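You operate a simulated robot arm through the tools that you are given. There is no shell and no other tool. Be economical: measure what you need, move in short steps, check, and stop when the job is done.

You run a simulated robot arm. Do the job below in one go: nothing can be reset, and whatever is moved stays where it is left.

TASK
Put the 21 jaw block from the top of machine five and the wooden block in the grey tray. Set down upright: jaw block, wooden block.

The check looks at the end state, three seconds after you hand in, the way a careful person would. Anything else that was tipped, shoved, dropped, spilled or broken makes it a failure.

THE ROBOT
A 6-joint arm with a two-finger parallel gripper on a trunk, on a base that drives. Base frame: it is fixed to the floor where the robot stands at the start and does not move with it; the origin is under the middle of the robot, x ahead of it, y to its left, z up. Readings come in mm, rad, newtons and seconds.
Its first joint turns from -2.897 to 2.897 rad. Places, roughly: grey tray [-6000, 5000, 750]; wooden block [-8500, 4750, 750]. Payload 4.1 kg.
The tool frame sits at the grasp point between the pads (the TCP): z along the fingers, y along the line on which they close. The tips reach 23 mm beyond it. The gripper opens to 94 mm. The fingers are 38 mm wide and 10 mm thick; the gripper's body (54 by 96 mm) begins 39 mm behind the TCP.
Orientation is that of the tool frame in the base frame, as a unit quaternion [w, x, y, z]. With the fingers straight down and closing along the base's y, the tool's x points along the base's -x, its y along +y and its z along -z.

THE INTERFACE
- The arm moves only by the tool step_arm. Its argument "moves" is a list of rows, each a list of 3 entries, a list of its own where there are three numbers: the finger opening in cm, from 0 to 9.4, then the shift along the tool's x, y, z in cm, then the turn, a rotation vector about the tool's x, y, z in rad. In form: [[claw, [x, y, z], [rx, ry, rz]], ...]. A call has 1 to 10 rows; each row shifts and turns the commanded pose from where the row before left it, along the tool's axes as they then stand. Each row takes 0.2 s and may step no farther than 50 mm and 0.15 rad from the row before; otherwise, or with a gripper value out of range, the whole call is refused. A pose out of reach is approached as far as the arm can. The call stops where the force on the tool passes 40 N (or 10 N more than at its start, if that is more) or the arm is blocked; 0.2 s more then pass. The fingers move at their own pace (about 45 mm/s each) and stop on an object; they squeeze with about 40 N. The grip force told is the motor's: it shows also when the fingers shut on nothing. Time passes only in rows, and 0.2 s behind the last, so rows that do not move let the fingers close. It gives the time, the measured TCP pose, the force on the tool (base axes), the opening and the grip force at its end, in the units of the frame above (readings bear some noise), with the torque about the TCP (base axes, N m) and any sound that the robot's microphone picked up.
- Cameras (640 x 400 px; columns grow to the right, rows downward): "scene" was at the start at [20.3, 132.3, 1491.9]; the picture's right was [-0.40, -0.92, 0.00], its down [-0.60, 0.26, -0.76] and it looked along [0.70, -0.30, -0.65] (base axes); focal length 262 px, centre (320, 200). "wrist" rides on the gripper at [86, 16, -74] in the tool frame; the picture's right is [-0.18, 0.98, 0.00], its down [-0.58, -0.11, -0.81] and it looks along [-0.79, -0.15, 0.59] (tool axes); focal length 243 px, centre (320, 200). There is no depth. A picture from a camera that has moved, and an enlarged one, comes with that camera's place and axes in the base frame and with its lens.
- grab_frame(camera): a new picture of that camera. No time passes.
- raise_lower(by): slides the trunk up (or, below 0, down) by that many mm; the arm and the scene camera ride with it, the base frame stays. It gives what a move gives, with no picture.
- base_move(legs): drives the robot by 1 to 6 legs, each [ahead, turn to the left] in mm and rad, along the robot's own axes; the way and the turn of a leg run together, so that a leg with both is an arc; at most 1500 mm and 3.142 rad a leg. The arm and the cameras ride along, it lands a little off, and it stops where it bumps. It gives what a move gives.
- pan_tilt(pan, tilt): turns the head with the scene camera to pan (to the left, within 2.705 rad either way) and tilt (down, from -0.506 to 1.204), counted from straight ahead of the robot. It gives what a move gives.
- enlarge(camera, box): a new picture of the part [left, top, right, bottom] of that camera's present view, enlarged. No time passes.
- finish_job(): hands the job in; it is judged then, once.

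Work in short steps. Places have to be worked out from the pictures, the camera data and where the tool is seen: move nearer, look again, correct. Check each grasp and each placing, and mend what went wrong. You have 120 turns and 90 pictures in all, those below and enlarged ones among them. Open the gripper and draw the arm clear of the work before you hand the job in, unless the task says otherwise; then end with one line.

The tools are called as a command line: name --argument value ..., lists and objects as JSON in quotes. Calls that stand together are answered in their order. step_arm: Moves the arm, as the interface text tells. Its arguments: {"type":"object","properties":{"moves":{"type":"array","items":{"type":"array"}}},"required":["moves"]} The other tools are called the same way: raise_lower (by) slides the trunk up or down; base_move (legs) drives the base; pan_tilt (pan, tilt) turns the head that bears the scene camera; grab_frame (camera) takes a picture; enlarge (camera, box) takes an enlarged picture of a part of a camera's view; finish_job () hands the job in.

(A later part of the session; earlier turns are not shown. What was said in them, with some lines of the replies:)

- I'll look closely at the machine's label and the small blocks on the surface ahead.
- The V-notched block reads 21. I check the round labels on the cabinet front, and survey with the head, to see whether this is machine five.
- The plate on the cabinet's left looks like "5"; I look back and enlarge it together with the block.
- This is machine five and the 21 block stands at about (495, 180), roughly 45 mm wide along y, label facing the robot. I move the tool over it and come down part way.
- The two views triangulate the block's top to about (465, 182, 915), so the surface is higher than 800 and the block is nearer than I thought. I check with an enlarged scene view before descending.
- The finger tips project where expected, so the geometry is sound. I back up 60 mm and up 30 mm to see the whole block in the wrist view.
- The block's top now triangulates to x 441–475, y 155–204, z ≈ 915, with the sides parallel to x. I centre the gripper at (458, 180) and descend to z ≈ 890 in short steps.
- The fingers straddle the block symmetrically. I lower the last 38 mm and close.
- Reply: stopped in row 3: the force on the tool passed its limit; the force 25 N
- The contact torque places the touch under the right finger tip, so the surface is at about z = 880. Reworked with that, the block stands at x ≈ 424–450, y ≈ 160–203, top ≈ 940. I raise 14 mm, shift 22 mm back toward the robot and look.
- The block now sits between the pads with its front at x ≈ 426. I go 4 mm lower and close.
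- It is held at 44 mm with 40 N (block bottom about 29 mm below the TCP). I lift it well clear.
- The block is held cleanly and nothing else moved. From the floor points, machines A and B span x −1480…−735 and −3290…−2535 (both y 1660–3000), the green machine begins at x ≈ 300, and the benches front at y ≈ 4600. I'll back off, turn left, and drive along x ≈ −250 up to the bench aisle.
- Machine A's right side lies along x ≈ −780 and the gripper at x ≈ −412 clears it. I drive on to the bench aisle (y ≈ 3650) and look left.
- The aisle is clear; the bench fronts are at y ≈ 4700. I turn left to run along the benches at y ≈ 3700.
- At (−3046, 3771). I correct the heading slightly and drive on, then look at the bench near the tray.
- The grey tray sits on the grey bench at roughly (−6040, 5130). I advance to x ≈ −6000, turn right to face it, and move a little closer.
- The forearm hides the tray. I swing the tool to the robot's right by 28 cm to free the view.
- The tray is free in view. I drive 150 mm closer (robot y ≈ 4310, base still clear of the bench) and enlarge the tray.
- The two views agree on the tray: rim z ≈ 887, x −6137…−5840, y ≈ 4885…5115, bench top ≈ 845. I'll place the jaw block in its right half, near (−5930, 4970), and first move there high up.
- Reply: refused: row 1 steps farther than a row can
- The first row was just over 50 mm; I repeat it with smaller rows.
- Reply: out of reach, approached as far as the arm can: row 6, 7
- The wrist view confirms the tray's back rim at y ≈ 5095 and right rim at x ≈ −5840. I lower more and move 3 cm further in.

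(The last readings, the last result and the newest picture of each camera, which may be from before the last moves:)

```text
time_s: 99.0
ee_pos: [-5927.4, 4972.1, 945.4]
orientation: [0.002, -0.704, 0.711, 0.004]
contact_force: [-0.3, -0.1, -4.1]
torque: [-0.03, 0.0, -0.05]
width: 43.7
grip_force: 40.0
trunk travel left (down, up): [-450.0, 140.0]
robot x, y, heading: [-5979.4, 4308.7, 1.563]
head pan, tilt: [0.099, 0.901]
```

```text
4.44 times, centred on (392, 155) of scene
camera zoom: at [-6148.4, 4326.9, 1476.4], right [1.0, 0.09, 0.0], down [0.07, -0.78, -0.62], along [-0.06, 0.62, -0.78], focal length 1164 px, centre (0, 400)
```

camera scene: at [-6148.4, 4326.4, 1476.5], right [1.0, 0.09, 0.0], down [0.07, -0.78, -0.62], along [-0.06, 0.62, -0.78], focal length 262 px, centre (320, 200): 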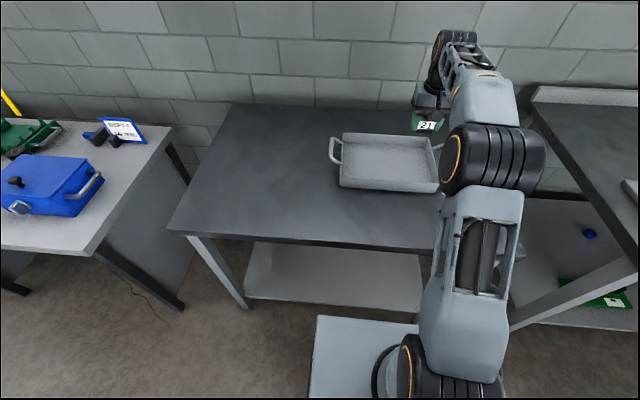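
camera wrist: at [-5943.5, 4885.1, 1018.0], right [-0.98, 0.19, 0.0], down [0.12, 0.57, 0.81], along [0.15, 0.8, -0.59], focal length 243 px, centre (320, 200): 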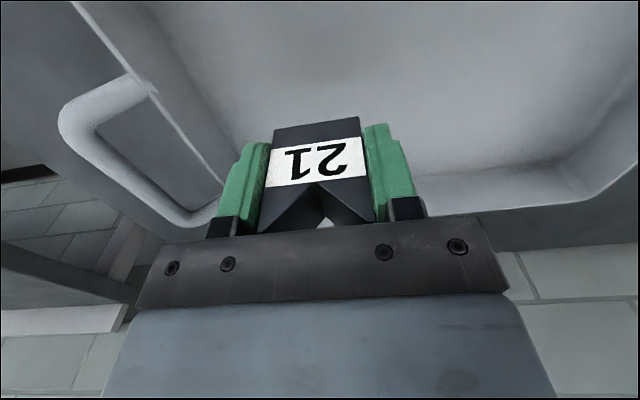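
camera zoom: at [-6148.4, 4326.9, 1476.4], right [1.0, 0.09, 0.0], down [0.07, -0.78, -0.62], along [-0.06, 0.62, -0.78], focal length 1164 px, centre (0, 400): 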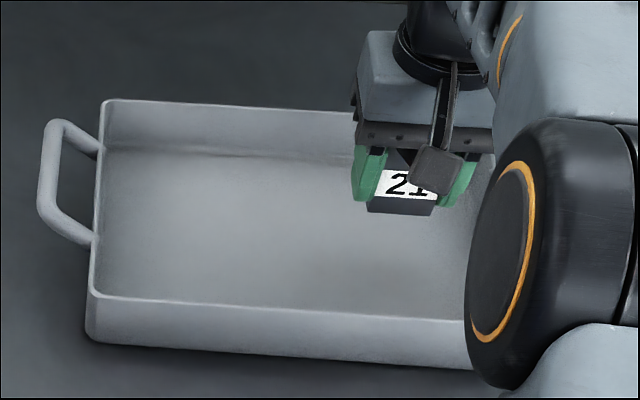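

The block is over the tray with ~40 mm to the right wall. I lower it in small steps until it touches the floor.

step_arm --moves '[[0, [0, 0, 2.5], [0, 0, 0]], [0, [0, 0, 2], [0, 0, 0]], [0, [0, 0, 0.5], [0, 0, 0]], [0, [0, 0, 0.5], [0, 0, 0]], [0, [0, 0, 0.4], [0, 0, 0]]]'

grab_frame --camera "wrist"

enlarge --camera "scene" --box '[376, 120, 456, 170]'

```text
time_s: 100.2
ee_pos: [-5927.7, 4972.2, 885.6]
orientation: [0.002, -0.704, 0.71, 0.003]
contact_force: [0.6, 0.2, -4.1]
torque: [-0.03, -0.03, -0.03]
width: 43.8
grip_force: 39.9
trunk travel left (down, up): [-450.0, 140.0]
robot x, y, heading: [-5980.7, 4309.1, 1.565]
head pan, tilt: [0.099, 0.901]
```

```text
49 pictures are left
camera wrist: at [-5943.2, 4885.2, 959.1], right [-0.98, 0.19, 0.0], down [0.12, 0.57, 0.81], along [0.15, 0.8, -0.59], focal length 243 px, centre (320, 200)
```

wrist: 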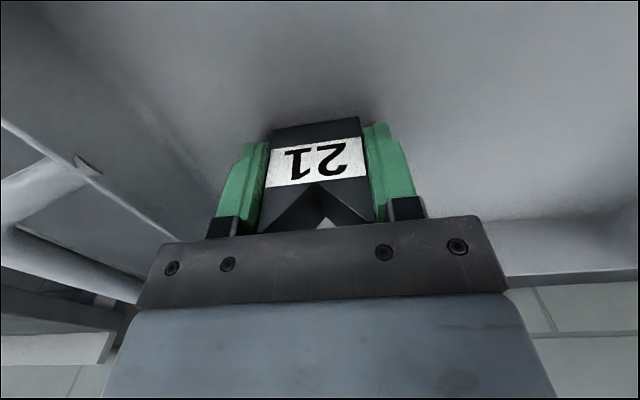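

```text
8.00 times, centred on (416, 145) of scene
camera zoom: at [-6148.5, 4326.5, 1476.4], right [1.0, 0.09, 0.0], down [0.07, -0.78, -0.62], along [-0.06, 0.62, -0.78], focal length 2094 px, centre (-448, 640)
```

zoom: 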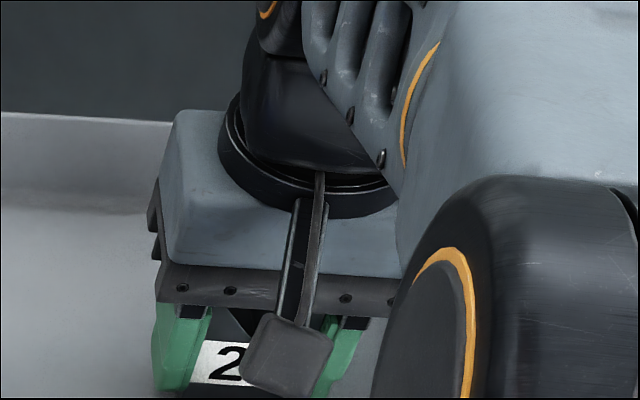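

The contact shadow is forming beneath the block but no contact yet. I keep lowering by 2–3 mm rows.

step_arm --moves '[[0, [0, 0, 0.3], [0, 0, 0]], [0, [0, 0, 0.3], [0, 0, 0]], [0, [0, 0, 0.2], [0, 0, 0]]]'

```text
time_s: 101.0
ee_pos: [-5926.6, 4971.9, 885.2]
orientation: [0.006, -0.704, 0.71, 0.007]
contact_force: [-0.4, 2.3, 35.0]
torque: [-0.45, -0.12, 0.0]
width: 44.0
grip_force: 39.6
trunk travel left (down, up): [-450.0, 140.0]
robot x, y, heading: [-5976.5, 4311.6, 1.566]
head pan, tilt: [0.099, 0.901]
```

It rests on the tray floor (35 N up). I take off the pressure by 6 mm and open the fingers modestly.

step_arm --moves '[[0, [0, 0, -0.4], [0, 0, 0]], [0, [0, 0, -0.2], [0, 0, 0]], [5.2, [0, 0, 0], [0, 0, 0]], [7.0, [0, 0, 0], [0, 0, 0]], [7.0, [0, 0, 0], [0, 0, 0]]]'

grab_frame --camera "wrist"

```text
time_s: 102.2
ee_pos: [-5927.1, 4971.0, 883.6]
orientation: [0.002, -0.705, 0.71, 0.003]
contact_force: [0.8, -0.1, 0.3]
torque: [0.02, 0.0, 0.01]
width: 69.8
grip_force: 0.1
trunk travel left (down, up): [-450.0, 140.0]
robot x, y, heading: [-5975.6, 4310.1, 1.56]
head pan, tilt: [0.099, 0.901]
```

```text
47 pictures are left
camera wrist: at [-5942.9, 4884.1, 956.9], right [-0.98, 0.19, 0.0], down [0.12, 0.57, 0.81], along [0.15, 0.8, -0.59], focal length 243 px, centre (320, 200)
```

wrist: 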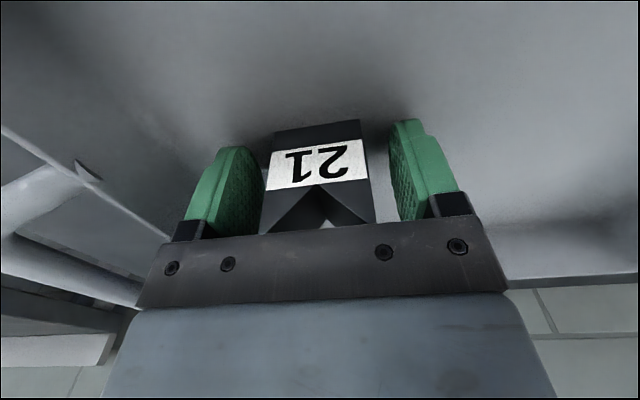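

The block stands upright and free between the open fingers. I lift straight up, then draw the arm back.

step_arm --moves '[[7.0, [0, 0, -3], [0, 0, 0]], [7.0, [0, 0, -4], [0, 0, 0]], [7.0, [0, 0, -5], [0, 0, 0]], [7.0, [1, 0, -4.5], [0, 0, 0]], [7.0, [2, 0, -4], [0, 0, 0]], [7.0, [4, 0, -3], [0, 0, 0]], [7.0, [4.5, 0, -2], [0, 0, 0]], [7.0, [4.5, 0, -2], [0, 0, 0]], [7.0, [4.5, 0, -2], [0, 0, 0]], [7.0, [4.5, 0, 0], [0, 0, 0]]]'

grab_frame --camera "wrist"

grab_frame --camera "scene"

```text
time_s: 104.4
ee_pos: [-5928.6, 4718.2, 1178.1]
orientation: [0.002, -0.704, 0.71, 0.004]
contact_force: [0.1, 0.0, -0.2]
torque: [0.01, 0.0, 0.0]
width: 70.1
grip_force: 0.1
trunk travel left (down, up): [-450.0, 140.0]
robot x, y, heading: [-5981.4, 4311.2, 1.559]
head pan, tilt: [0.099, 0.901]
```

```text
46 pictures are left
camera wrist: at [-5944.7, 4630.8, 1250.8], right [-0.98, 0.19, 0.0], down [0.12, 0.57, 0.81], along [0.15, 0.8, -0.59], focal length 243 px, centre (320, 200)
```

wrist: 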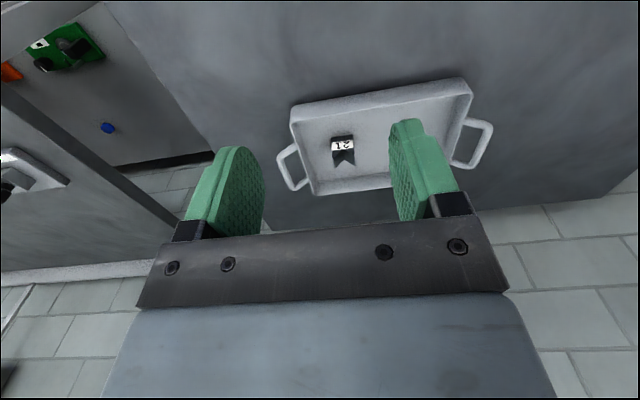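

```text
45 pictures are left
camera scene: at [-6148.6, 4325.6, 1476.4], right [1.0, 0.09, 0.0], down [0.07, -0.78, -0.62], along [-0.06, 0.62, -0.78], focal length 262 px, centre (320, 200)
```

scene: 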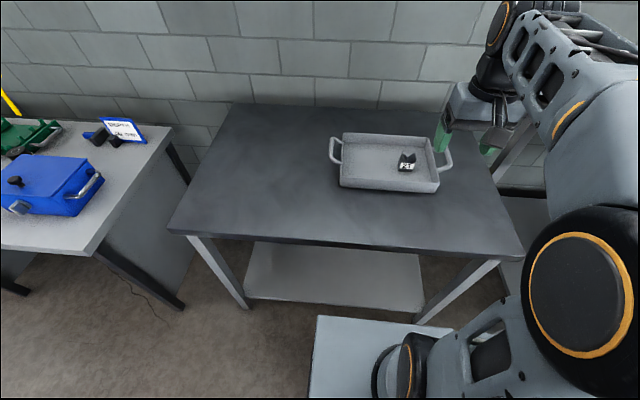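

The jaw block stands upright in the tray. I draw the arm back, reverse into the aisle, turn left and drive toward the wooden block.

step_arm --moves '[[7.0, [4, 1.5, 0], [0, 0, 0]], [7.0, [3, 3, 0], [0, 0, 0]]]'

base_move --legs '[[-520, 0], [0, 1.578], [1400, 0]]'

pan_tilt --pan -0.5 --tilt 0.4

grab_frame --camera "scene"

```text
time_s: 105.0
ee_pos: [-5974.3, 4649.7, 1179.0]
orientation: [0.002, -0.704, 0.71, 0.003]
contact_force: [0.5, -0.2, -0.1]
torque: [0.0, 0.01, 0.01]
width: 70.4
grip_force: 0.1
trunk travel left (down, up): [-450.0, 140.0]
robot x, y, heading: [-5978.4, 4308.4, 1.566]
head pan, tilt: [0.099, 0.901]
```

```text
time_s: 118.4
ee_pos: [-7722.1, 3827.8, 1177.9]
orientation: [0.002, 1.0, -0.01, -0.004]
contact_force: [-0.3, -0.2, -0.1]
torque: [0.01, -0.01, 0.0]
width: 69.9
grip_force: 0.0
trunk travel left (down, up): [-450.0, 140.0]
robot x, y, heading: [-7378.6, 3822.3, 3.121]
head pan, tilt: [0.099, 0.901]
```

```text
time_s: 119.4
ee_pos: [-7722.8, 3828.4, 1178.1]
orientation: [0.001, 1.0, -0.011, -0.005]
contact_force: [0.5, 0.2, -0.7]
torque: [0.02, -0.02, 0.02]
width: 70.0
grip_force: 0.1
trunk travel left (down, up): [-450.0, 140.0]
robot x, y, heading: [-7382.3, 3820.3, 3.12]
head pan, tilt: [-0.499, 0.4]
```

```text
44 pictures are left
camera scene: at [-7403.2, 3698.9, 1519.4], right [0.5, 0.87, 0.0], down [0.34, -0.19, -0.92], along [-0.8, 0.46, -0.39], focal length 262 px, centre (320, 200)
```

scene: 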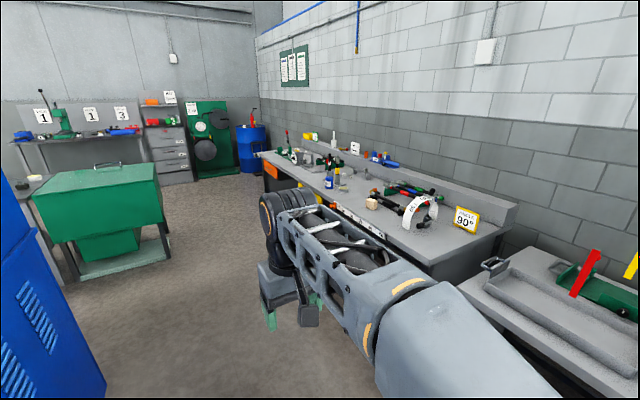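

A wooden cube shows near column 372. I enlarge that area.

enlarge --camera "scene" --box '[320, 155, 448, 235]'

```text
5.00 times, centred on (384, 195) of scene
camera zoom: at [-7403.2, 3698.9, 1519.4], right [0.5, 0.87, 0.0], down [0.34, -0.19, -0.92], along [-0.8, 0.46, -0.39], focal length 1309 px, centre (0, 225)
```

zoom: 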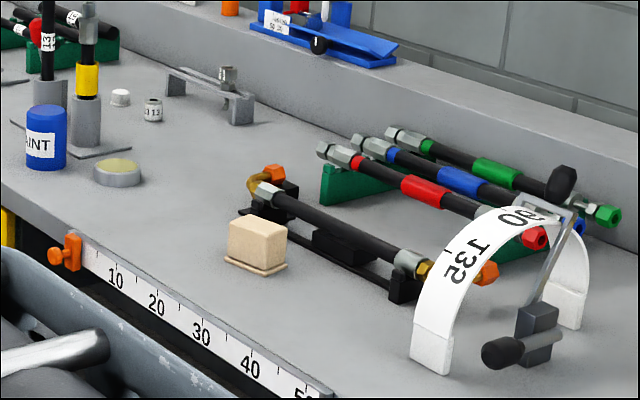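

The wooden block (with a lip at its foot) is near (−8560, 4750), with a hose fixture close behind it. I drive alongside, turn to face it and stop short of the bench.

base_move --legs '[[1170, 0], [0, -1.55], [200, 0]]'

pan_tilt --pan 0.1 --tilt 0.75

step_arm --moves '[[9.4, [0, -5, 0], [0, 0, 0]], [9.4, [0, -5, 0], [0, 0, 0]], [9.4, [0, -5, 0], [0, 0, 0]]]'

grab_frame --camera "scene"

grab_frame --camera "wrist"

```text
time_s: 130.3
ee_pos: [-8539.8, 4383.3, 1178.0]
orientation: [0.002, -0.704, 0.71, 0.003]
contact_force: [0.3, -0.7, 0.9]
torque: [-0.02, 0.0, -0.02]
width: 70.0
grip_force: 0.0
trunk travel left (down, up): [-450.0, 140.0]
robot x, y, heading: [-8544.2, 4042.5, 1.562]
head pan, tilt: [-0.499, 0.4]
```

```text
time_s: 131.3
ee_pos: [-8539.2, 4383.7, 1178.2]
orientation: [0.002, -0.704, 0.71, 0.004]
contact_force: [0.5, -1.1, -0.2]
torque: [-0.02, 0.02, 0.0]
width: 70.0
grip_force: 0.0
trunk travel left (down, up): [-450.0, 140.0]
robot x, y, heading: [-8544.3, 4044.8, 1.562]
head pan, tilt: [0.099, 0.75]
```

```text
time_s: 132.1
ee_pos: [-8389.7, 4383.8, 1178.9]
orientation: [0.002, -0.705, 0.709, 0.003]
contact_force: [-0.5, -0.7, 0.6]
torque: [-0.04, 0.02, 0.01]
width: 94.1
grip_force: 0.2
trunk travel left (down, up): [-450.0, 140.0]
robot x, y, heading: [-8539.3, 4046.2, 1.56]
head pan, tilt: [0.099, 0.75]
```

```text
42 pictures are left
camera scene: at [-8713.3, 4066.5, 1488.4], right [1.0, 0.09, 0.0], down [0.06, -0.68, -0.73], along [-0.07, 0.73, -0.68], focal length 262 px, centre (320, 200)
```

scene: 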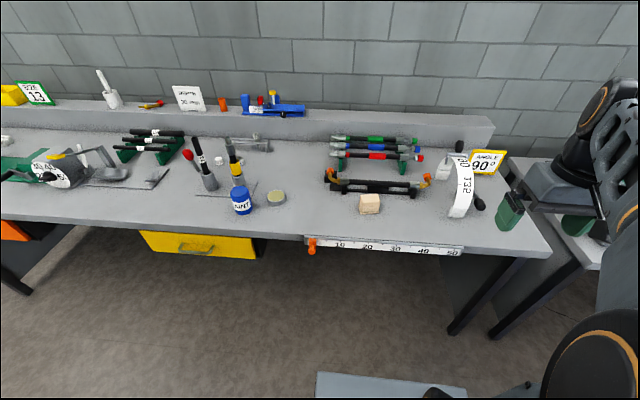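

```text
41 pictures are left
camera wrist: at [-8405.4, 4296.3, 1251.3], right [-0.98, 0.19, 0.0], down [0.11, 0.57, 0.81], along [0.15, 0.8, -0.59], focal length 243 px, centre (320, 200)
```

wrist: 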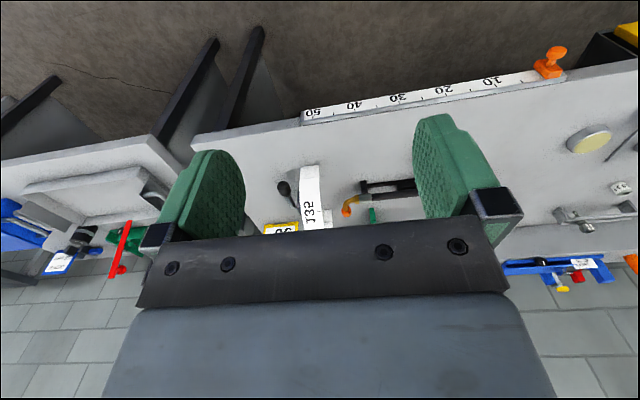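

The wooden block lies near (−8602, 4735); bench front at y ≈ 4590. I drive 130 mm closer and shift the tool left so the wrist camera faces the block.

base_move --legs '[[130, 0]]'

step_arm --moves '[[9.4, [0, 5, 0], [0, 0, 0]], [9.4, [0, 5, 0], [0, 0, 0]], [9.4, [0, 5, 0], [0, 0, 0]], [9.4, [0, 5, 0], [0, 0, 0]], [9.4, [-2, 1.2, 4.5], [0, 0, 0]], [9.4, [0, 0, 4], [0, 0, 0]]]'

grab_frame --camera "wrist"

grab_frame --camera "scene"

```text
time_s: 133.4
ee_pos: [-8389.3, 4515.1, 1178.0]
orientation: [0.001, -0.705, 0.709, 0.004]
contact_force: [-0.1, -0.4, -0.6]
torque: [0.02, 0.02, -0.01]
width: 93.9
grip_force: 0.1
trunk travel left (down, up): [-450.0, 140.0]
robot x, y, heading: [-8542.4, 4172.9, 1.561]
head pan, tilt: [0.099, 0.75]
```

```text
refused: row 5 steps farther than a row can; nothing moved
```

```text
40 pictures are left
camera wrist: at [-8405.5, 4428.1, 1251.1], right [-0.98, 0.19, 0.0], down [0.11, 0.57, 0.81], along [0.15, 0.8, -0.59], focal length 243 px, centre (320, 200)
```

wrist: 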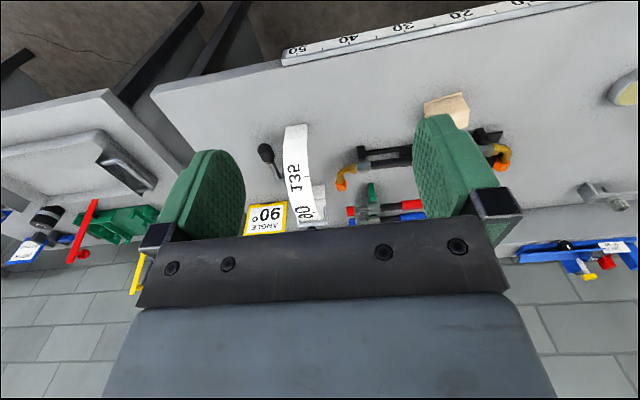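

```text
39 pictures are left
camera scene: at [-8712.7, 4197.9, 1488.3], right [1.0, 0.09, 0.0], down [0.06, -0.68, -0.73], along [-0.07, 0.73, -0.68], focal length 262 px, centre (320, 200)
```

scene: 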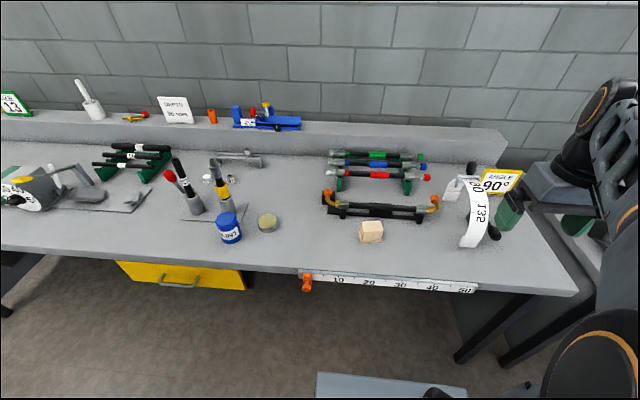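

The two views meet at z ≈ 800 with the block's front foot at about (−8596, 4746). I repeat the tool move with smaller rows.

step_arm --moves '[[9.4, [0, 5, 0], [0, 0, 0]], [9.4, [0, 5, 0], [0, 0, 0]], [9.4, [0, 5, 0], [0, 0, 0]], [9.4, [0, 5, 0], [0, 0, 0]], [9.4, [-3, 0.7, 0], [0, 0, 0]], [9.4, [-3, 0, 0], [0, 0, 0]], [9.4, [0, 0, 4.5], [0, 0, 0]], [9.4, [0, 0, 4.5], [0, 0, 0]], [9.4, [0, 0, 4.5], [0, 0, 0]]]'

grab_frame --camera "wrist"

enlarge --camera "wrist" --box '[240, 0, 416, 110]'

enlarge --camera "scene" --box '[310, 175, 450, 265]'

```text
time_s: 135.4
ee_pos: [-8597.2, 4576.0, 1045.1]
orientation: [0.002, -0.704, 0.71, 0.003]
contact_force: [-0.2, -0.1, -0.1]
torque: [-0.04, -0.02, 0.0]
width: 94.0
grip_force: 0.1
trunk travel left (down, up): [-450.0, 140.0]
robot x, y, heading: [-8540.5, 4174.8, 1.565]
head pan, tilt: [0.099, 0.75]
```

```text
38 pictures are left
camera wrist: at [-8612.9, 4489.6, 1117.1], right [-0.98, 0.19, 0.0], down [0.11, 0.57, 0.81], along [0.15, 0.8, -0.59], focal length 243 px, centre (320, 200)
```

wrist: 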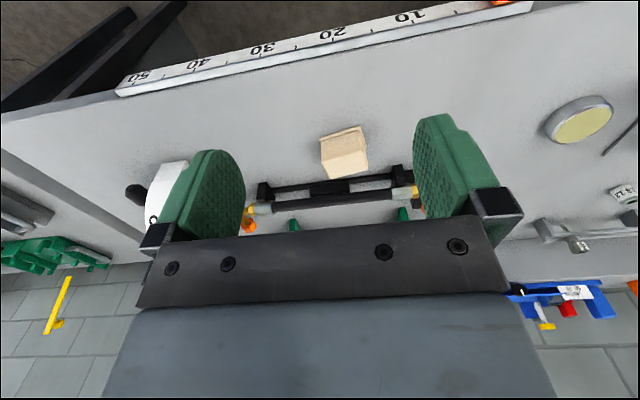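

```text
3.64 times, centred on (328, 55) of wrist
camera zoom: at [-8612.9, 4489.6, 1117.1], right [-0.98, 0.19, 0.0], down [0.11, 0.57, 0.81], along [0.15, 0.8, -0.59], focal length 882 px, centre (291, 727)
```

zoom: 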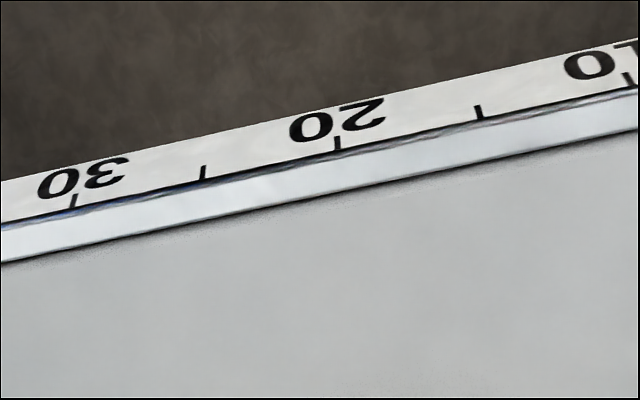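

```text
4.44 times, centred on (380, 220) of scene
camera zoom: at [-8712.8, 4197.7, 1488.4], right [1.0, 0.09, 0.0], down [0.06, -0.68, -0.73], along [-0.07, 0.73, -0.68], focal length 1164 px, centre (53, 111)
```

zoom: 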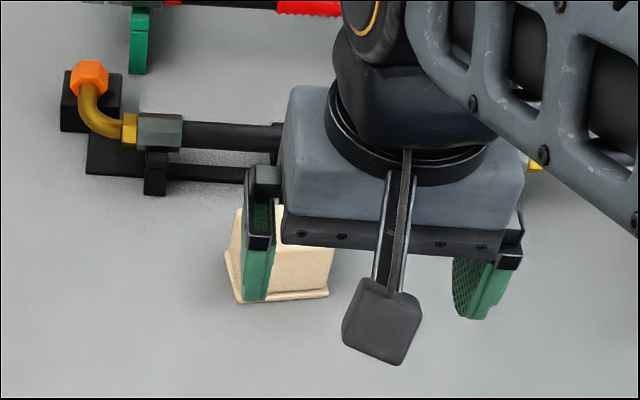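

The block's lip runs from about (−8565, 4744) to (−8634, 4736), roughly 69 mm wide and slightly turned, surface ≈ 803, top ≈ 850; the fixture is 70 mm behind it. I come closer for a better look.

step_arm --moves '[[9.4, [-4.5, 0, 0], [0, 0, 0]], [9.4, [-4.5, 0, 0], [0, 0, 0]], [9.4, [0, 0, 4], [0, 0, 0]], [9.4, [0, 0, 4], [0, 0, 0]]]'

grab_frame --camera "wrist"

enlarge --camera "scene" --box '[310, 175, 450, 265]'

```text
time_s: 136.4
ee_pos: [-8593.4, 4667.8, 964.2]
orientation: [0.004, -0.704, 0.71, 0.003]
contact_force: [0.2, 0.0, -0.5]
torque: [-0.02, -0.01, 0.01]
width: 94.0
grip_force: 0.0
trunk travel left (down, up): [-450.0, 140.0]
robot x, y, heading: [-8540.3, 4178.2, 1.566]
head pan, tilt: [0.099, 0.75]
```

```text
35 pictures are left
camera wrist: at [-8610.6, 4580.1, 1037.4], right [-0.98, 0.19, 0.0], down [0.11, 0.57, 0.81], along [0.15, 0.8, -0.59], focal length 243 px, centre (320, 200)
```

wrist: 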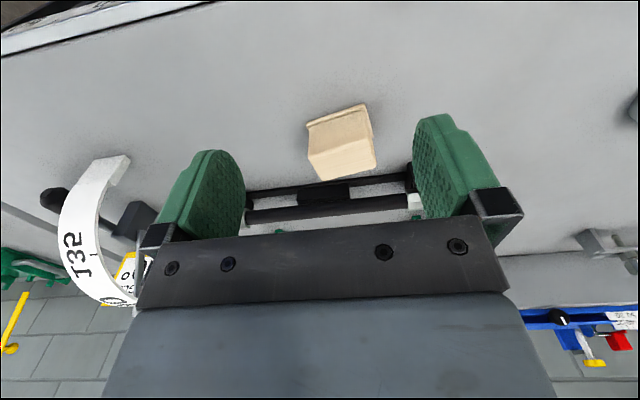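

```text
4.44 times, centred on (380, 220) of scene
camera zoom: at [-8712.8, 4197.5, 1488.4], right [1.0, 0.09, 0.0], down [0.06, -0.68, -0.73], along [-0.07, 0.73, -0.68], focal length 1164 px, centre (53, 111)
```

zoom: 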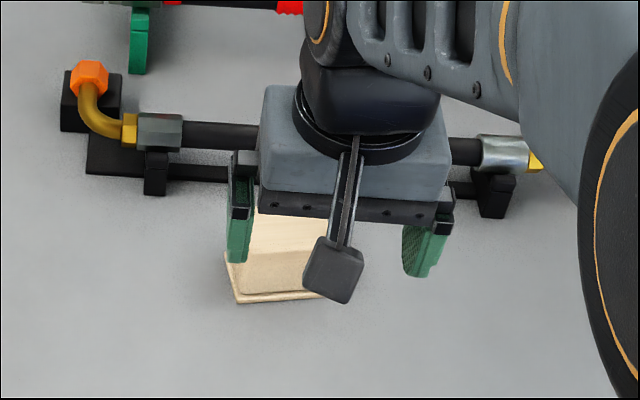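

enlarge --camera "wrist" --box '[272, 80, 416, 170]'

```text
4.44 times, centred on (344, 125) of wrist
camera zoom: at [-8610.6, 4580.1, 1037.4], right [-0.98, 0.19, 0.0], down [0.11, 0.57, 0.81], along [0.15, 0.8, -0.59], focal length 1078 px, centre (213, 533)
```

zoom: 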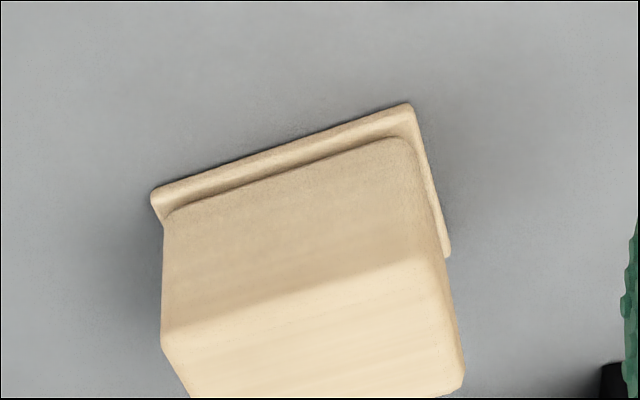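

The enlarged view gives a body about 63 × 38 mm, top z ≈ 854, centre (−8602, 4765), turned 0.195 rad counter-clockwise, with a ~2–5 mm wider lip. I centre over it, turn the gripper to match and come down to just above.

step_arm --moves '[[9.4, [-4.9, 0.5, 0], [0, 0, 0]], [9.4, [-4.77, 0.41, 0], [0, 0, 0]], [9.4, [0, 0, 0], [0, 0, -0.1]], [9.4, [0, 0, 0], [0, 0, -0.1]], [9.4, [0, 0, 3.5], [0, 0, 0]], [9.4, [0, 0, 3.5], [0, 0, 0]]]'

grab_frame --camera "wrist"

enlarge --camera "scene" --box '[310, 175, 450, 265]'

```text
time_s: 137.8
ee_pos: [-8604.4, 4765.5, 895.0]
orientation: [-0.003, 0.772, -0.636, -0.003]
contact_force: [0.2, 0.3, -0.2]
torque: [0.0, -0.02, -0.05]
width: 94.1
grip_force: 0.0
trunk travel left (down, up): [-450.0, 140.0]
robot x, y, heading: [-8543.4, 4174.2, 1.569]
head pan, tilt: [0.099, 0.75]
```

```text
32 pictures are left
camera wrist: at [-8602.7, 4676.6, 967.9], right [-1.0, -0.01, 0.0], down [0.0, 0.58, 0.81], along [-0.01, 0.81, -0.59], focal length 243 px, centre (320, 200)
```

wrist: 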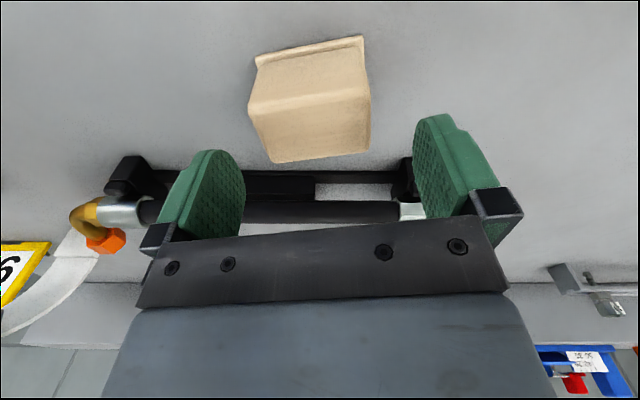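

```text
4.44 times, centred on (380, 220) of scene
camera zoom: at [-8712.8, 4197.8, 1488.4], right [1.0, 0.09, 0.0], down [0.06, -0.68, -0.73], along [-0.07, 0.73, -0.68], focal length 1164 px, centre (53, 111)
```

zoom: 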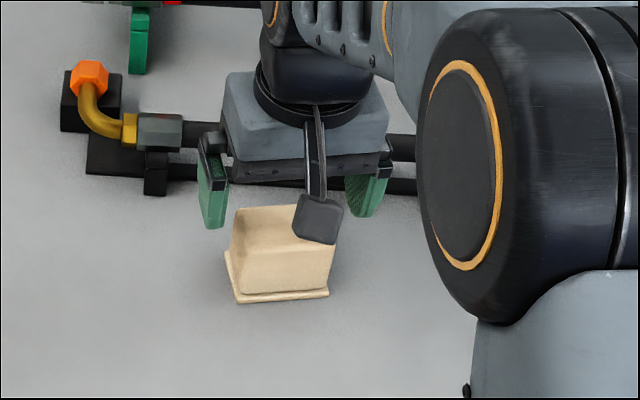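

Repeat triangulation keeps the block centre at (−8601, 4765) with top 850–865. I shift 3 mm and lower to z ≈ 842, tips above the lip.

step_arm --moves '[[9.4, [0, -0.3, 1.5], [0, 0, 0]], [9.4, [0, 0, 1.5], [0, 0, 0]], [9.4, [0, 0, 1.3], [0, 0, 0]], [9.4, [0, 0, 1.0], [0, 0, 0]]]'

grab_frame --camera "wrist"

enlarge --camera "scene" --box '[320, 190, 416, 250]'

```text
time_s: 138.8
ee_pos: [-8601.6, 4765.7, 841.8]
orientation: [-0.002, 0.772, -0.636, -0.003]
contact_force: [0.2, -0.2, 1.0]
torque: [-0.03, 0.0, 0.01]
width: 93.9
grip_force: 0.1
trunk travel left (down, up): [-450.0, 140.0]
robot x, y, heading: [-8542.7, 4174.4, 1.561]
head pan, tilt: [0.099, 0.75]
```

```text
30 pictures are left
camera wrist: at [-8600.0, 4677.5, 914.9], right [-1.0, -0.01, 0.0], down [0.0, 0.59, 0.81], along [-0.01, 0.81, -0.59], focal length 243 px, centre (320, 200)
```

wrist: 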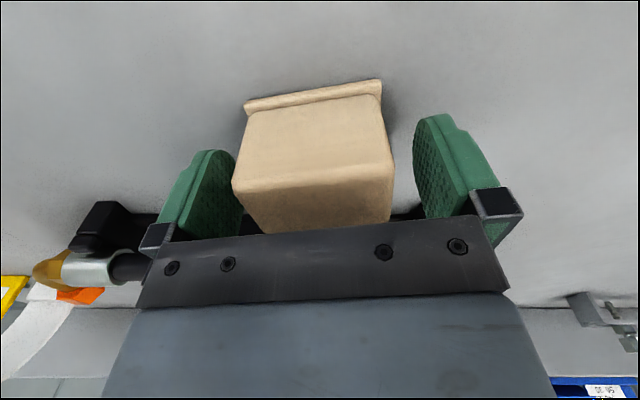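

```text
6.67 times, centred on (368, 220) of scene
camera zoom: at [-8712.8, 4197.6, 1488.3], right [1.0, 0.09, 0.0], down [0.06, -0.68, -0.73], along [-0.07, 0.73, -0.68], focal length 1746 px, centre (0, 67)
```

zoom: 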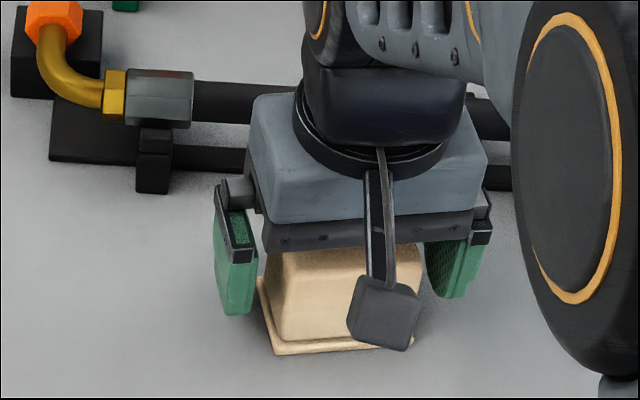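

The fingers straddle the block evenly and clear of the lip. I close on it.

step_arm --moves '[[0, [0, 0, 0], [0, 0, 0]], [0, [0, 0, 0], [0, 0, 0]], [0, [0, 0, 0], [0, 0, 0]], [0, [0, 0, 0], [0, 0, 0]]]'

grab_frame --camera "wrist"

```text
time_s: 139.8
ee_pos: [-8601.7, 4767.8, 843.2]
orientation: [-0.002, 0.772, -0.635, -0.003]
contact_force: [-0.3, 0.9, 0.2]
torque: [-0.01, 0.0, 0.02]
width: 65.8
grip_force: 40.1
trunk travel left (down, up): [-450.0, 140.0]
robot x, y, heading: [-8544.9, 4174.3, 1.565]
head pan, tilt: [0.099, 0.75]
```

```text
28 pictures are left
camera wrist: at [-8600.0, 4677.5, 915.2], right [-1.0, -0.01, 0.0], down [0.0, 0.59, 0.81], along [-0.01, 0.81, -0.59], focal length 243 px, centre (320, 200)
```

wrist: 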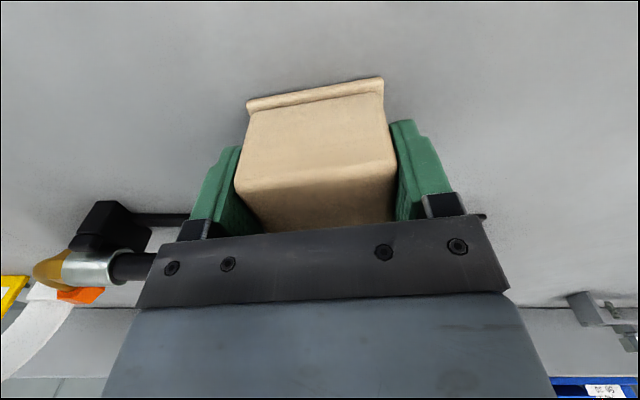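

Held at 66 mm, 40 N, foot about 43 mm below the TCP. I lift.

step_arm --moves '[[0, [0, 0, -1.5], [0, 0, 0]], [0, [0, 0, -3], [0, 0, 0]], [0, [0, 0, -4.5], [0, 0, 0]], [0, [0, 0, -4.5], [0, 0, 0]], [0, [0, 0, -4.5], [0, 0, 0]], [0, [0, 0, -4.5], [0, 0, 0]], [0, [3, 0, -3.5], [0, 0, 0]], [0, [3, 0, -3.5], [0, 0, 0]], [0, [3, 0, -2.5], [0, 0, 0]]]'

grab_frame --camera "wrist"

```text
time_s: 141.8
ee_pos: [-8583.5, 4674.6, 1162.1]
orientation: [-0.001, 0.772, -0.635, -0.003]
contact_force: [1.0, 0.5, -0.4]
torque: [-0.01, -0.01, -0.02]
width: 65.5
grip_force: 40.0
trunk travel left (down, up): [-450.0, 140.0]
robot x, y, heading: [-8542.1, 4177.1, 1.565]
head pan, tilt: [0.099, 0.75]
```

```text
27 pictures are left
camera wrist: at [-8581.5, 4586.5, 1235.2], right [-1.0, -0.01, 0.0], down [0.0, 0.59, 0.81], along [-0.01, 0.81, -0.59], focal length 243 px, centre (320, 200)
```

wrist: 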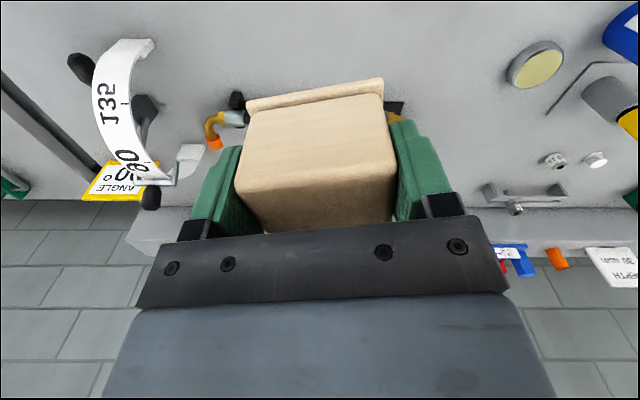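

Held well. I square the tool, draw it in, reverse to the aisle, and drive back along +x toward the tray bench.

step_arm --moves '[[0, [0, 0, 0], [0, 0, 0.1]], [0, [0, 0, 0], [0, 0, 0.1]], [0, [4, -1, 0], [0, 0, 0]], [0, [4, -1, 0], [0, 0, 0]], [0, [4, -1, 0], [0, 0, 0]]]'

base_move --legs '[[-380, 0], [0, -1.565], [1300, 0], [1230, 0]]'

```text
time_s: 143.0
ee_pos: [-8555.3, 4555.9, 1162.5]
orientation: [0.002, -0.704, 0.71, 0.004]
contact_force: [0.9, 0.1, -1.6]
torque: [-0.02, 0.03, 0.01]
width: 65.5
grip_force: 40.1
trunk travel left (down, up): [-450.0, 140.0]
robot x, y, heading: [-8543.8, 4172.7, 1.565]
head pan, tilt: [0.099, 0.75]
```

```text
time_s: 161.2
ee_pos: [-5622.6, 3782.1, 1161.4]
orientation: [0.004, 0.005, 1.0, 0.001]
contact_force: [-1.0, 0.8, -1.3]
torque: [0.0, 0.0, -0.01]
width: 65.8
grip_force: 40.1
trunk travel left (down, up): [-450.0, 140.0]
robot x, y, heading: [-6005.4, 3769.8, -0.013]
head pan, tilt: [0.099, 0.75]
```

Now at (−6005, 3770). I turn left to face the tray and approach to y ≈ 4300.

base_move --legs '[[0, 1.584], [400, 0], [125, 0]]'

pan_tilt --pan 0.1 --tilt 0.9

grab_frame --camera "scene"

grab_frame --camera "wrist"

```text
time_s: 168.4
ee_pos: [-6023.8, 4676.3, 1163.1]
orientation: [-0.002, 0.707, -0.707, -0.003]
contact_force: [0.3, 0.4, -1.6]
torque: [0.0, -0.01, -0.04]
width: 65.5
grip_force: 40.2
trunk travel left (down, up): [-450.0, 140.0]
robot x, y, heading: [-6010.0, 4294.5, 1.578]
head pan, tilt: [0.099, 0.75]
```

```text
time_s: 169.1
ee_pos: [-6023.7, 4677.0, 1161.4]
orientation: [-0.002, 0.707, -0.707, -0.004]
contact_force: [0.1, -0.5, -0.8]
torque: [0.0, 0.01, 0.01]
width: 65.6
grip_force: 39.7
trunk travel left (down, up): [-450.0, 140.0]
robot x, y, heading: [-6007.3, 4298.3, 1.578]
head pan, tilt: [0.099, 0.901]
```

```text
26 pictures are left
camera scene: at [-6177.3, 4309.0, 1476.5], right [0.99, 0.1, 0.0], down [0.08, -0.78, -0.62], along [-0.06, 0.62, -0.78], focal length 262 px, centre (320, 200)
```

scene: 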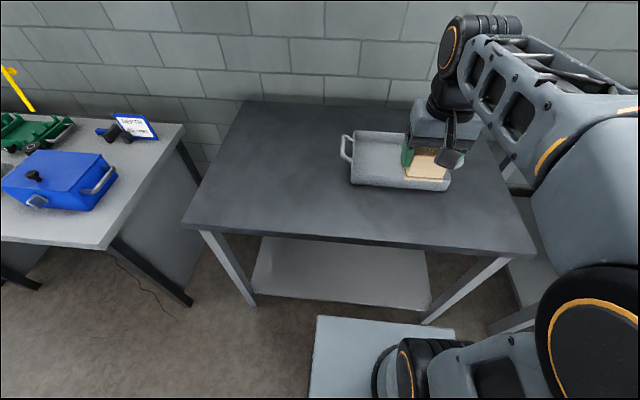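

```text
25 pictures are left
camera wrist: at [-6038.6, 4589.4, 1234.2], right [-0.98, 0.18, 0.0], down [0.11, 0.58, 0.81], along [0.15, 0.8, -0.59], focal length 243 px, centre (320, 200)
```

wrist: 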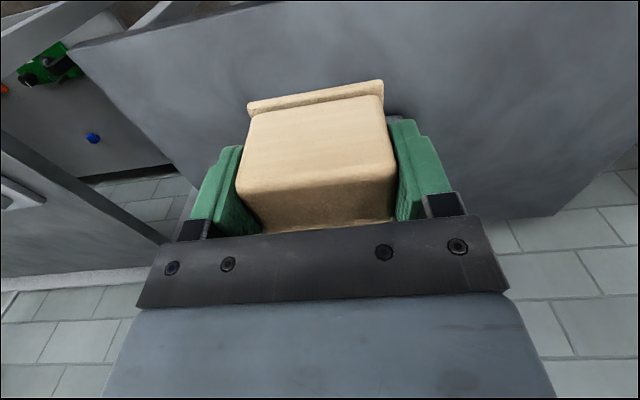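

The tray is where odometry puts it, jaw block untouched. I carry the wooden block forward toward (−6050, 4960) and down to z ≈ 1000.

step_arm --moves '[[0, [-4, 0.45, 0], [0, 0, 0]], [0, [-4, 0.45, 0], [0, 0, 0]], [0, [-4, 0.45, 0], [0, 0, 0]], [0, [-4, 0.45, 0], [0, 0, 0]], [0, [-4, 0.45, 0], [0, 0, 0]], [0, [0, 0.3, 4.5], [0, 0, 0]], [0, [0, 0, 4.5], [0, 0, 0]], [0, [-4, 0, 2], [0, 0, 0]], [0, [-4.2, 0, 2], [0, 0, 0]], [0, [0, 0, 3], [0, 0, 0]]]'

grab_frame --camera "wrist"

enlarge --camera "scene" --box '[320, 100, 480, 200]'

```text
time_s: 171.3
ee_pos: [-6050.9, 4961.1, 1003.1]
orientation: [-0.001, 0.708, -0.706, -0.004]
contact_force: [0.4, 0.2, -1.6]
torque: [-0.02, -0.04, 0.0]
width: 65.9
grip_force: 40.1
trunk travel left (down, up): [-450.0, 140.0]
robot x, y, heading: [-6006.6, 4295.0, 1.576]
head pan, tilt: [0.099, 0.901]
```

```text
24 pictures are left
camera wrist: at [-6065.8, 4873.0, 1075.4], right [-0.98, 0.18, 0.0], down [0.11, 0.58, 0.81], along [0.15, 0.8, -0.59], focal length 243 px, centre (320, 200)
```

wrist: 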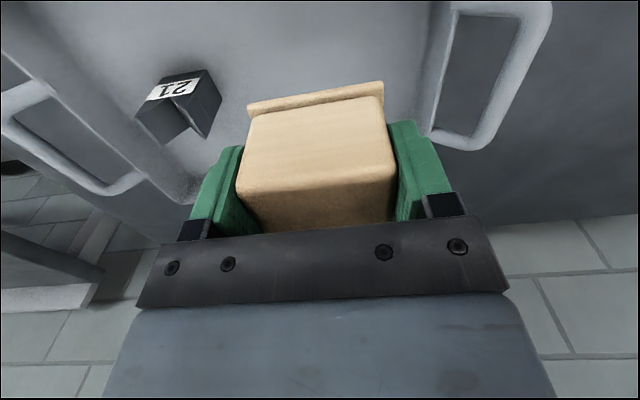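

```text
4.00 times, centred on (400, 150) of scene
camera zoom: at [-6177.3, 4309.4, 1476.4], right [0.99, 0.1, 0.0], down [0.08, -0.78, -0.62], along [-0.06, 0.62, -0.78], focal length 1047 px, centre (0, 400)
```

zoom: 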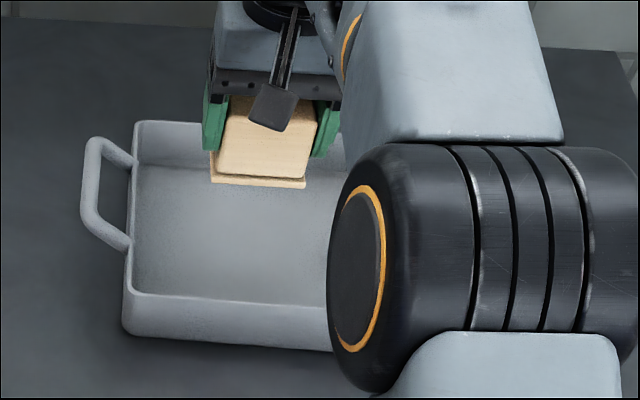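

The wood is over the tray's left half. I check the jaw block's pose and clearance in an enlarged wrist view before lowering.

enlarge --camera "wrist" --box '[112, 40, 272, 140]'

```text
4.00 times, centred on (192, 90) of wrist
camera zoom: at [-6065.8, 4873.0, 1075.4], right [-0.98, 0.18, 0.0], down [0.11, 0.58, 0.81], along [0.15, 0.8, -0.59], focal length 970 px, centre (832, 640)
```

zoom: 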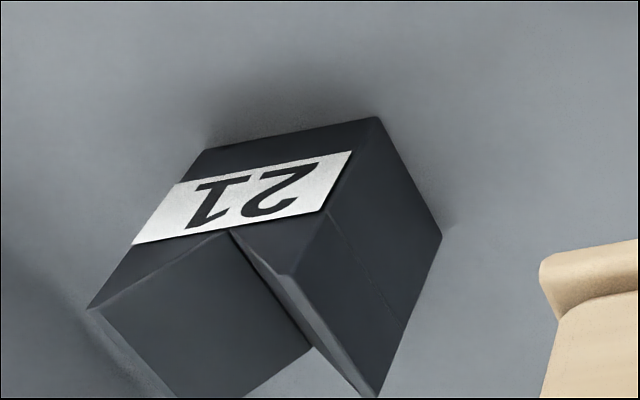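

The jaw block is upright with its left face at x ≈ −5947, leaving ~50 mm clearance. I move 12 mm further in and lower gently toward the floor (expected contact at TCP ≈ 899).

step_arm --moves '[[0, [-1.2, 0, 2], [0, 0, 0]], [0, [0, 0, 3], [0, 0, 0]], [0, [0, 0, 3], [0, 0, 0]], [0, [0, 0, 1], [0, 0, 0]], [0, [0, 0, 0.4], [0, 0, 0]], [0, [0, 0, 0], [0, 0, 0]]]'

grab_frame --camera "wrist"

enlarge --camera "scene" --box '[330, 115, 442, 185]'

```text
time_s: 172.7
ee_pos: [-6051.1, 4972.7, 910.8]
orientation: [-0.002, 0.708, -0.707, -0.003]
contact_force: [-0.1, 0.7, -1.0]
torque: [0.02, -0.01, -0.01]
width: 65.6
grip_force: 40.3
trunk travel left (down, up): [-450.0, 140.0]
robot x, y, heading: [-6007.3, 4297.1, 1.574]
head pan, tilt: [0.099, 0.901]
```

```text
21 pictures are left
camera wrist: at [-6065.3, 4885.7, 982.6], right [-0.98, 0.18, 0.0], down [0.11, 0.58, 0.81], along [0.15, 0.8, -0.59], focal length 243 px, centre (320, 200)
```

wrist: 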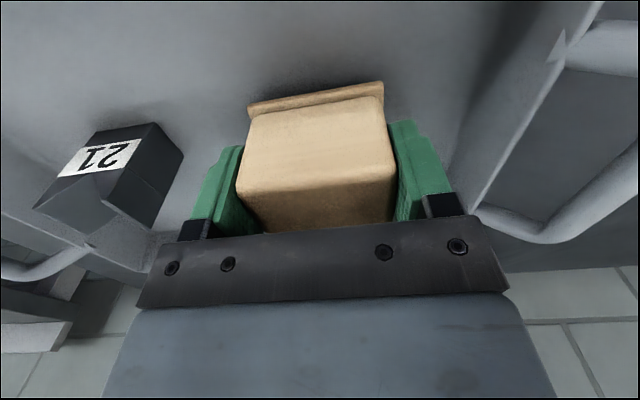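

```text
5.71 times, centred on (386, 150) of scene
camera zoom: at [-6177.3, 4309.1, 1476.4], right [0.99, 0.1, 0.0], down [0.08, -0.78, -0.62], along [-0.06, 0.62, -0.78], focal length 1496 px, centre (-57, 486)
```

zoom: 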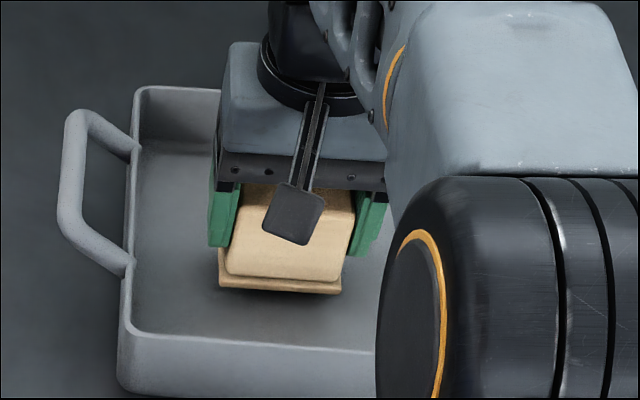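

A narrow shadow still shows under the wood. I lower in 2–3 mm rows until it touches.

step_arm --moves '[[0, [0, 0, 0.3], [0, 0, 0]], [0, [0, 0, 0.3], [0, 0, 0]], [0, [0, 0, 0.3], [0, 0, 0]], [0, [0, 0, 0], [0, 0, 0]]]'

```text
time_s: 173.7
ee_pos: [-6050.6, 4972.8, 900.8]
orientation: [-0.002, 0.708, -0.706, -0.003]
contact_force: [0.4, -0.3, -1.0]
torque: [-0.02, 0.0, 0.01]
width: 65.6
grip_force: 39.9
trunk travel left (down, up): [-450.0, 140.0]
robot x, y, heading: [-6005.6, 4294.8, 1.576]
head pan, tilt: [0.099, 0.901]
```

No contact yet at 900.8; I continue in 2 mm rows.

step_arm --moves '[[0, [0, 0, 0.2], [0, 0, 0]], [0, [0, 0, 0.2], [0, 0, 0]], [0, [0, 0, 0], [0, 0, 0]]]'

```text
time_s: 174.5
ee_pos: [-6050.4, 4972.3, 898.1]
orientation: [-0.002, 0.708, -0.707, -0.004]
contact_force: [0.1, 1.1, 5.8]
torque: [0.03, -0.26, 0.09]
width: 65.6
grip_force: 40.0
trunk travel left (down, up): [-450.0, 140.0]
robot x, y, heading: [-6004.9, 4293.6, 1.574]
head pan, tilt: [0.099, 0.901]
```

First contact (about 6–7 N) at 898. I press 1 mm more to level it and open to 80 mm.

step_arm --moves '[[0, [0, 0, 0.1], [0, 0, 0]], [6.8, [0, 0, 0], [0, 0, 0]], [7.6, [0, 0, 0], [0, 0, 0]], [8.2, [0, 0, 0], [0, 0, 0]], [8.2, [0, 0, 0], [0, 0, 0]]]'

grab_frame --camera "wrist"

```text
time_s: 175.7
ee_pos: [-6050.8, 4971.8, 896.9]
orientation: [-0.002, 0.708, -0.706, -0.003]
contact_force: [0.2, 0.0, -0.5]
torque: [0.0, 0.02, -0.02]
width: 82.0
grip_force: 0.1
trunk travel left (down, up): [-450.0, 140.0]
robot x, y, heading: [-6006.6, 4297.1, 1.57]
head pan, tilt: [0.099, 0.901]
```

```text
19 pictures are left
camera wrist: at [-6065.4, 4885.4, 968.7], right [-0.98, 0.18, 0.0], down [0.11, 0.58, 0.81], along [0.15, 0.8, -0.59], focal length 243 px, centre (320, 200)
```

wrist: 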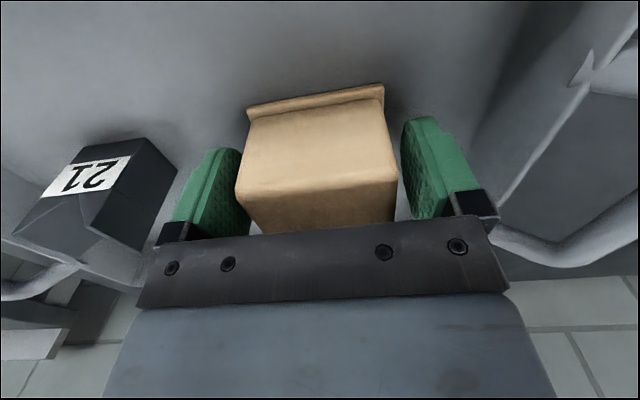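

It is released and stands upright. I lift straight up, then draw the arm back.

step_arm --moves '[[8.8, [0, 0, 0], [0, 0, 0]], [8.8, [0, 0, -2], [0, 0, 0]], [8.8, [0, 0, -4], [0, 0, 0]], [8.8, [0, 0, -5], [0, 0, 0]], [8.8, [0, 0, -5], [0, 0, 0]], [8.8, [2, 0, -4], [0, 0, 0]], [8.8, [4, 0, -3], [0, 0, 0]], [8.8, [4.5, 0, -2], [0, 0, 0]], [8.8, [4.5, 0, -2], [0, 0, 0]], [8.8, [4.5, 0, 0], [0, 0, 0]]]'

step_arm --moves '[[8.8, [2, -4.5, 0], [0, 0, 0]], [8.8, [2, -4.5, 0], [0, 0, 0]], [8.8, [2, -4.5, 0], [0, 0, 0]], [8.8, [2, -4.5, 0], [0, 0, 0]]]'

enlarge --camera "scene" --box '[320, 100, 480, 200]'

grab_frame --camera "wrist"

```text
time_s: 177.9
ee_pos: [-6058.8, 4877.0, 1168.6]
orientation: [-0.002, 0.708, -0.706, -0.005]
contact_force: [-1.0, 1.8, -1.8]
torque: [-0.03, 0.01, 0.01]
width: 88.0
grip_force: 0.0
out of reach, approached as far as the arm can: row 7, 8, 9
trunk travel left (down, up): [-450.0, 140.0]
robot x, y, heading: [-6002.8, 4295.7, 1.576]
head pan, tilt: [0.099, 0.901]
```

```text
time_s: 178.9
ee_pos: [-5876.4, 4793.6, 1167.8]
orientation: [-0.003, 0.708, -0.706, -0.005]
contact_force: [0.2, 0.0, 0.0]
torque: [-0.02, 0.0, 0.0]
width: 88.1
grip_force: 0.0
trunk travel left (down, up): [-450.0, 140.0]
robot x, y, heading: [-6007.3, 4293.2, 1.575]
head pan, tilt: [0.099, 0.901]
```

```text
4.00 times, centred on (400, 150) of scene
camera zoom: at [-6177.0, 4308.9, 1476.5], right [0.99, 0.1, 0.0], down [0.08, -0.78, -0.62], along [-0.06, 0.62, -0.78], focal length 1047 px, centre (0, 400)
```

zoom: 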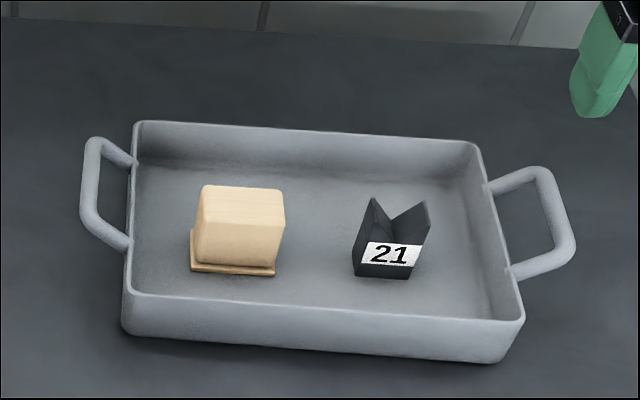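

```text
17 pictures are left
camera wrist: at [-5891.2, 4705.5, 1240.7], right [-0.98, 0.18, 0.0], down [0.11, 0.58, 0.81], along [0.14, 0.8, -0.59], focal length 243 px, centre (320, 200)
```

wrist: 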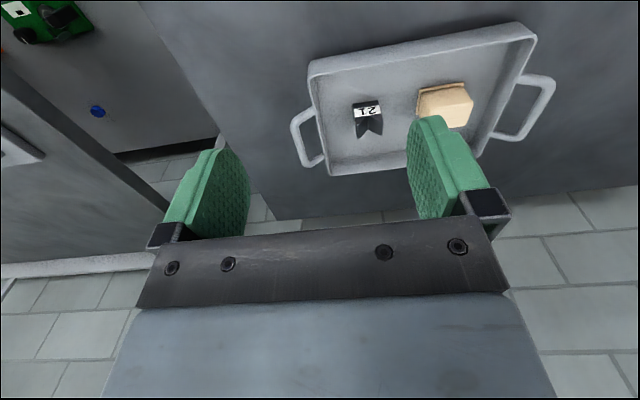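

Both blocks stand upright inside the grey tray, and the gripper is open and clear. I back the robot a little away and hand in.

base_move --legs '[[-250, 0]]'

finish_job

```text
time_s: 180.8
ee_pos: [-5877.1, 4542.9, 1168.3]
orientation: [-0.002, 0.708, -0.707, -0.004]
contact_force: [0.5, -0.3, -0.2]
torque: [0.0, 0.01, 0.02]
width: 87.6
grip_force: 0.1
trunk travel left (down, up): [-450.0, 140.0]
robot x, y, heading: [-6004.4, 4041.1, 1.574]
head pan, tilt: [0.099, 0.901]
```

```text
The job is handed in.
```

The 21 jaw block from machine five and the wooden block both stand upright in the grey tray; the gripper is open, the arm is clear, and the job is handed in.
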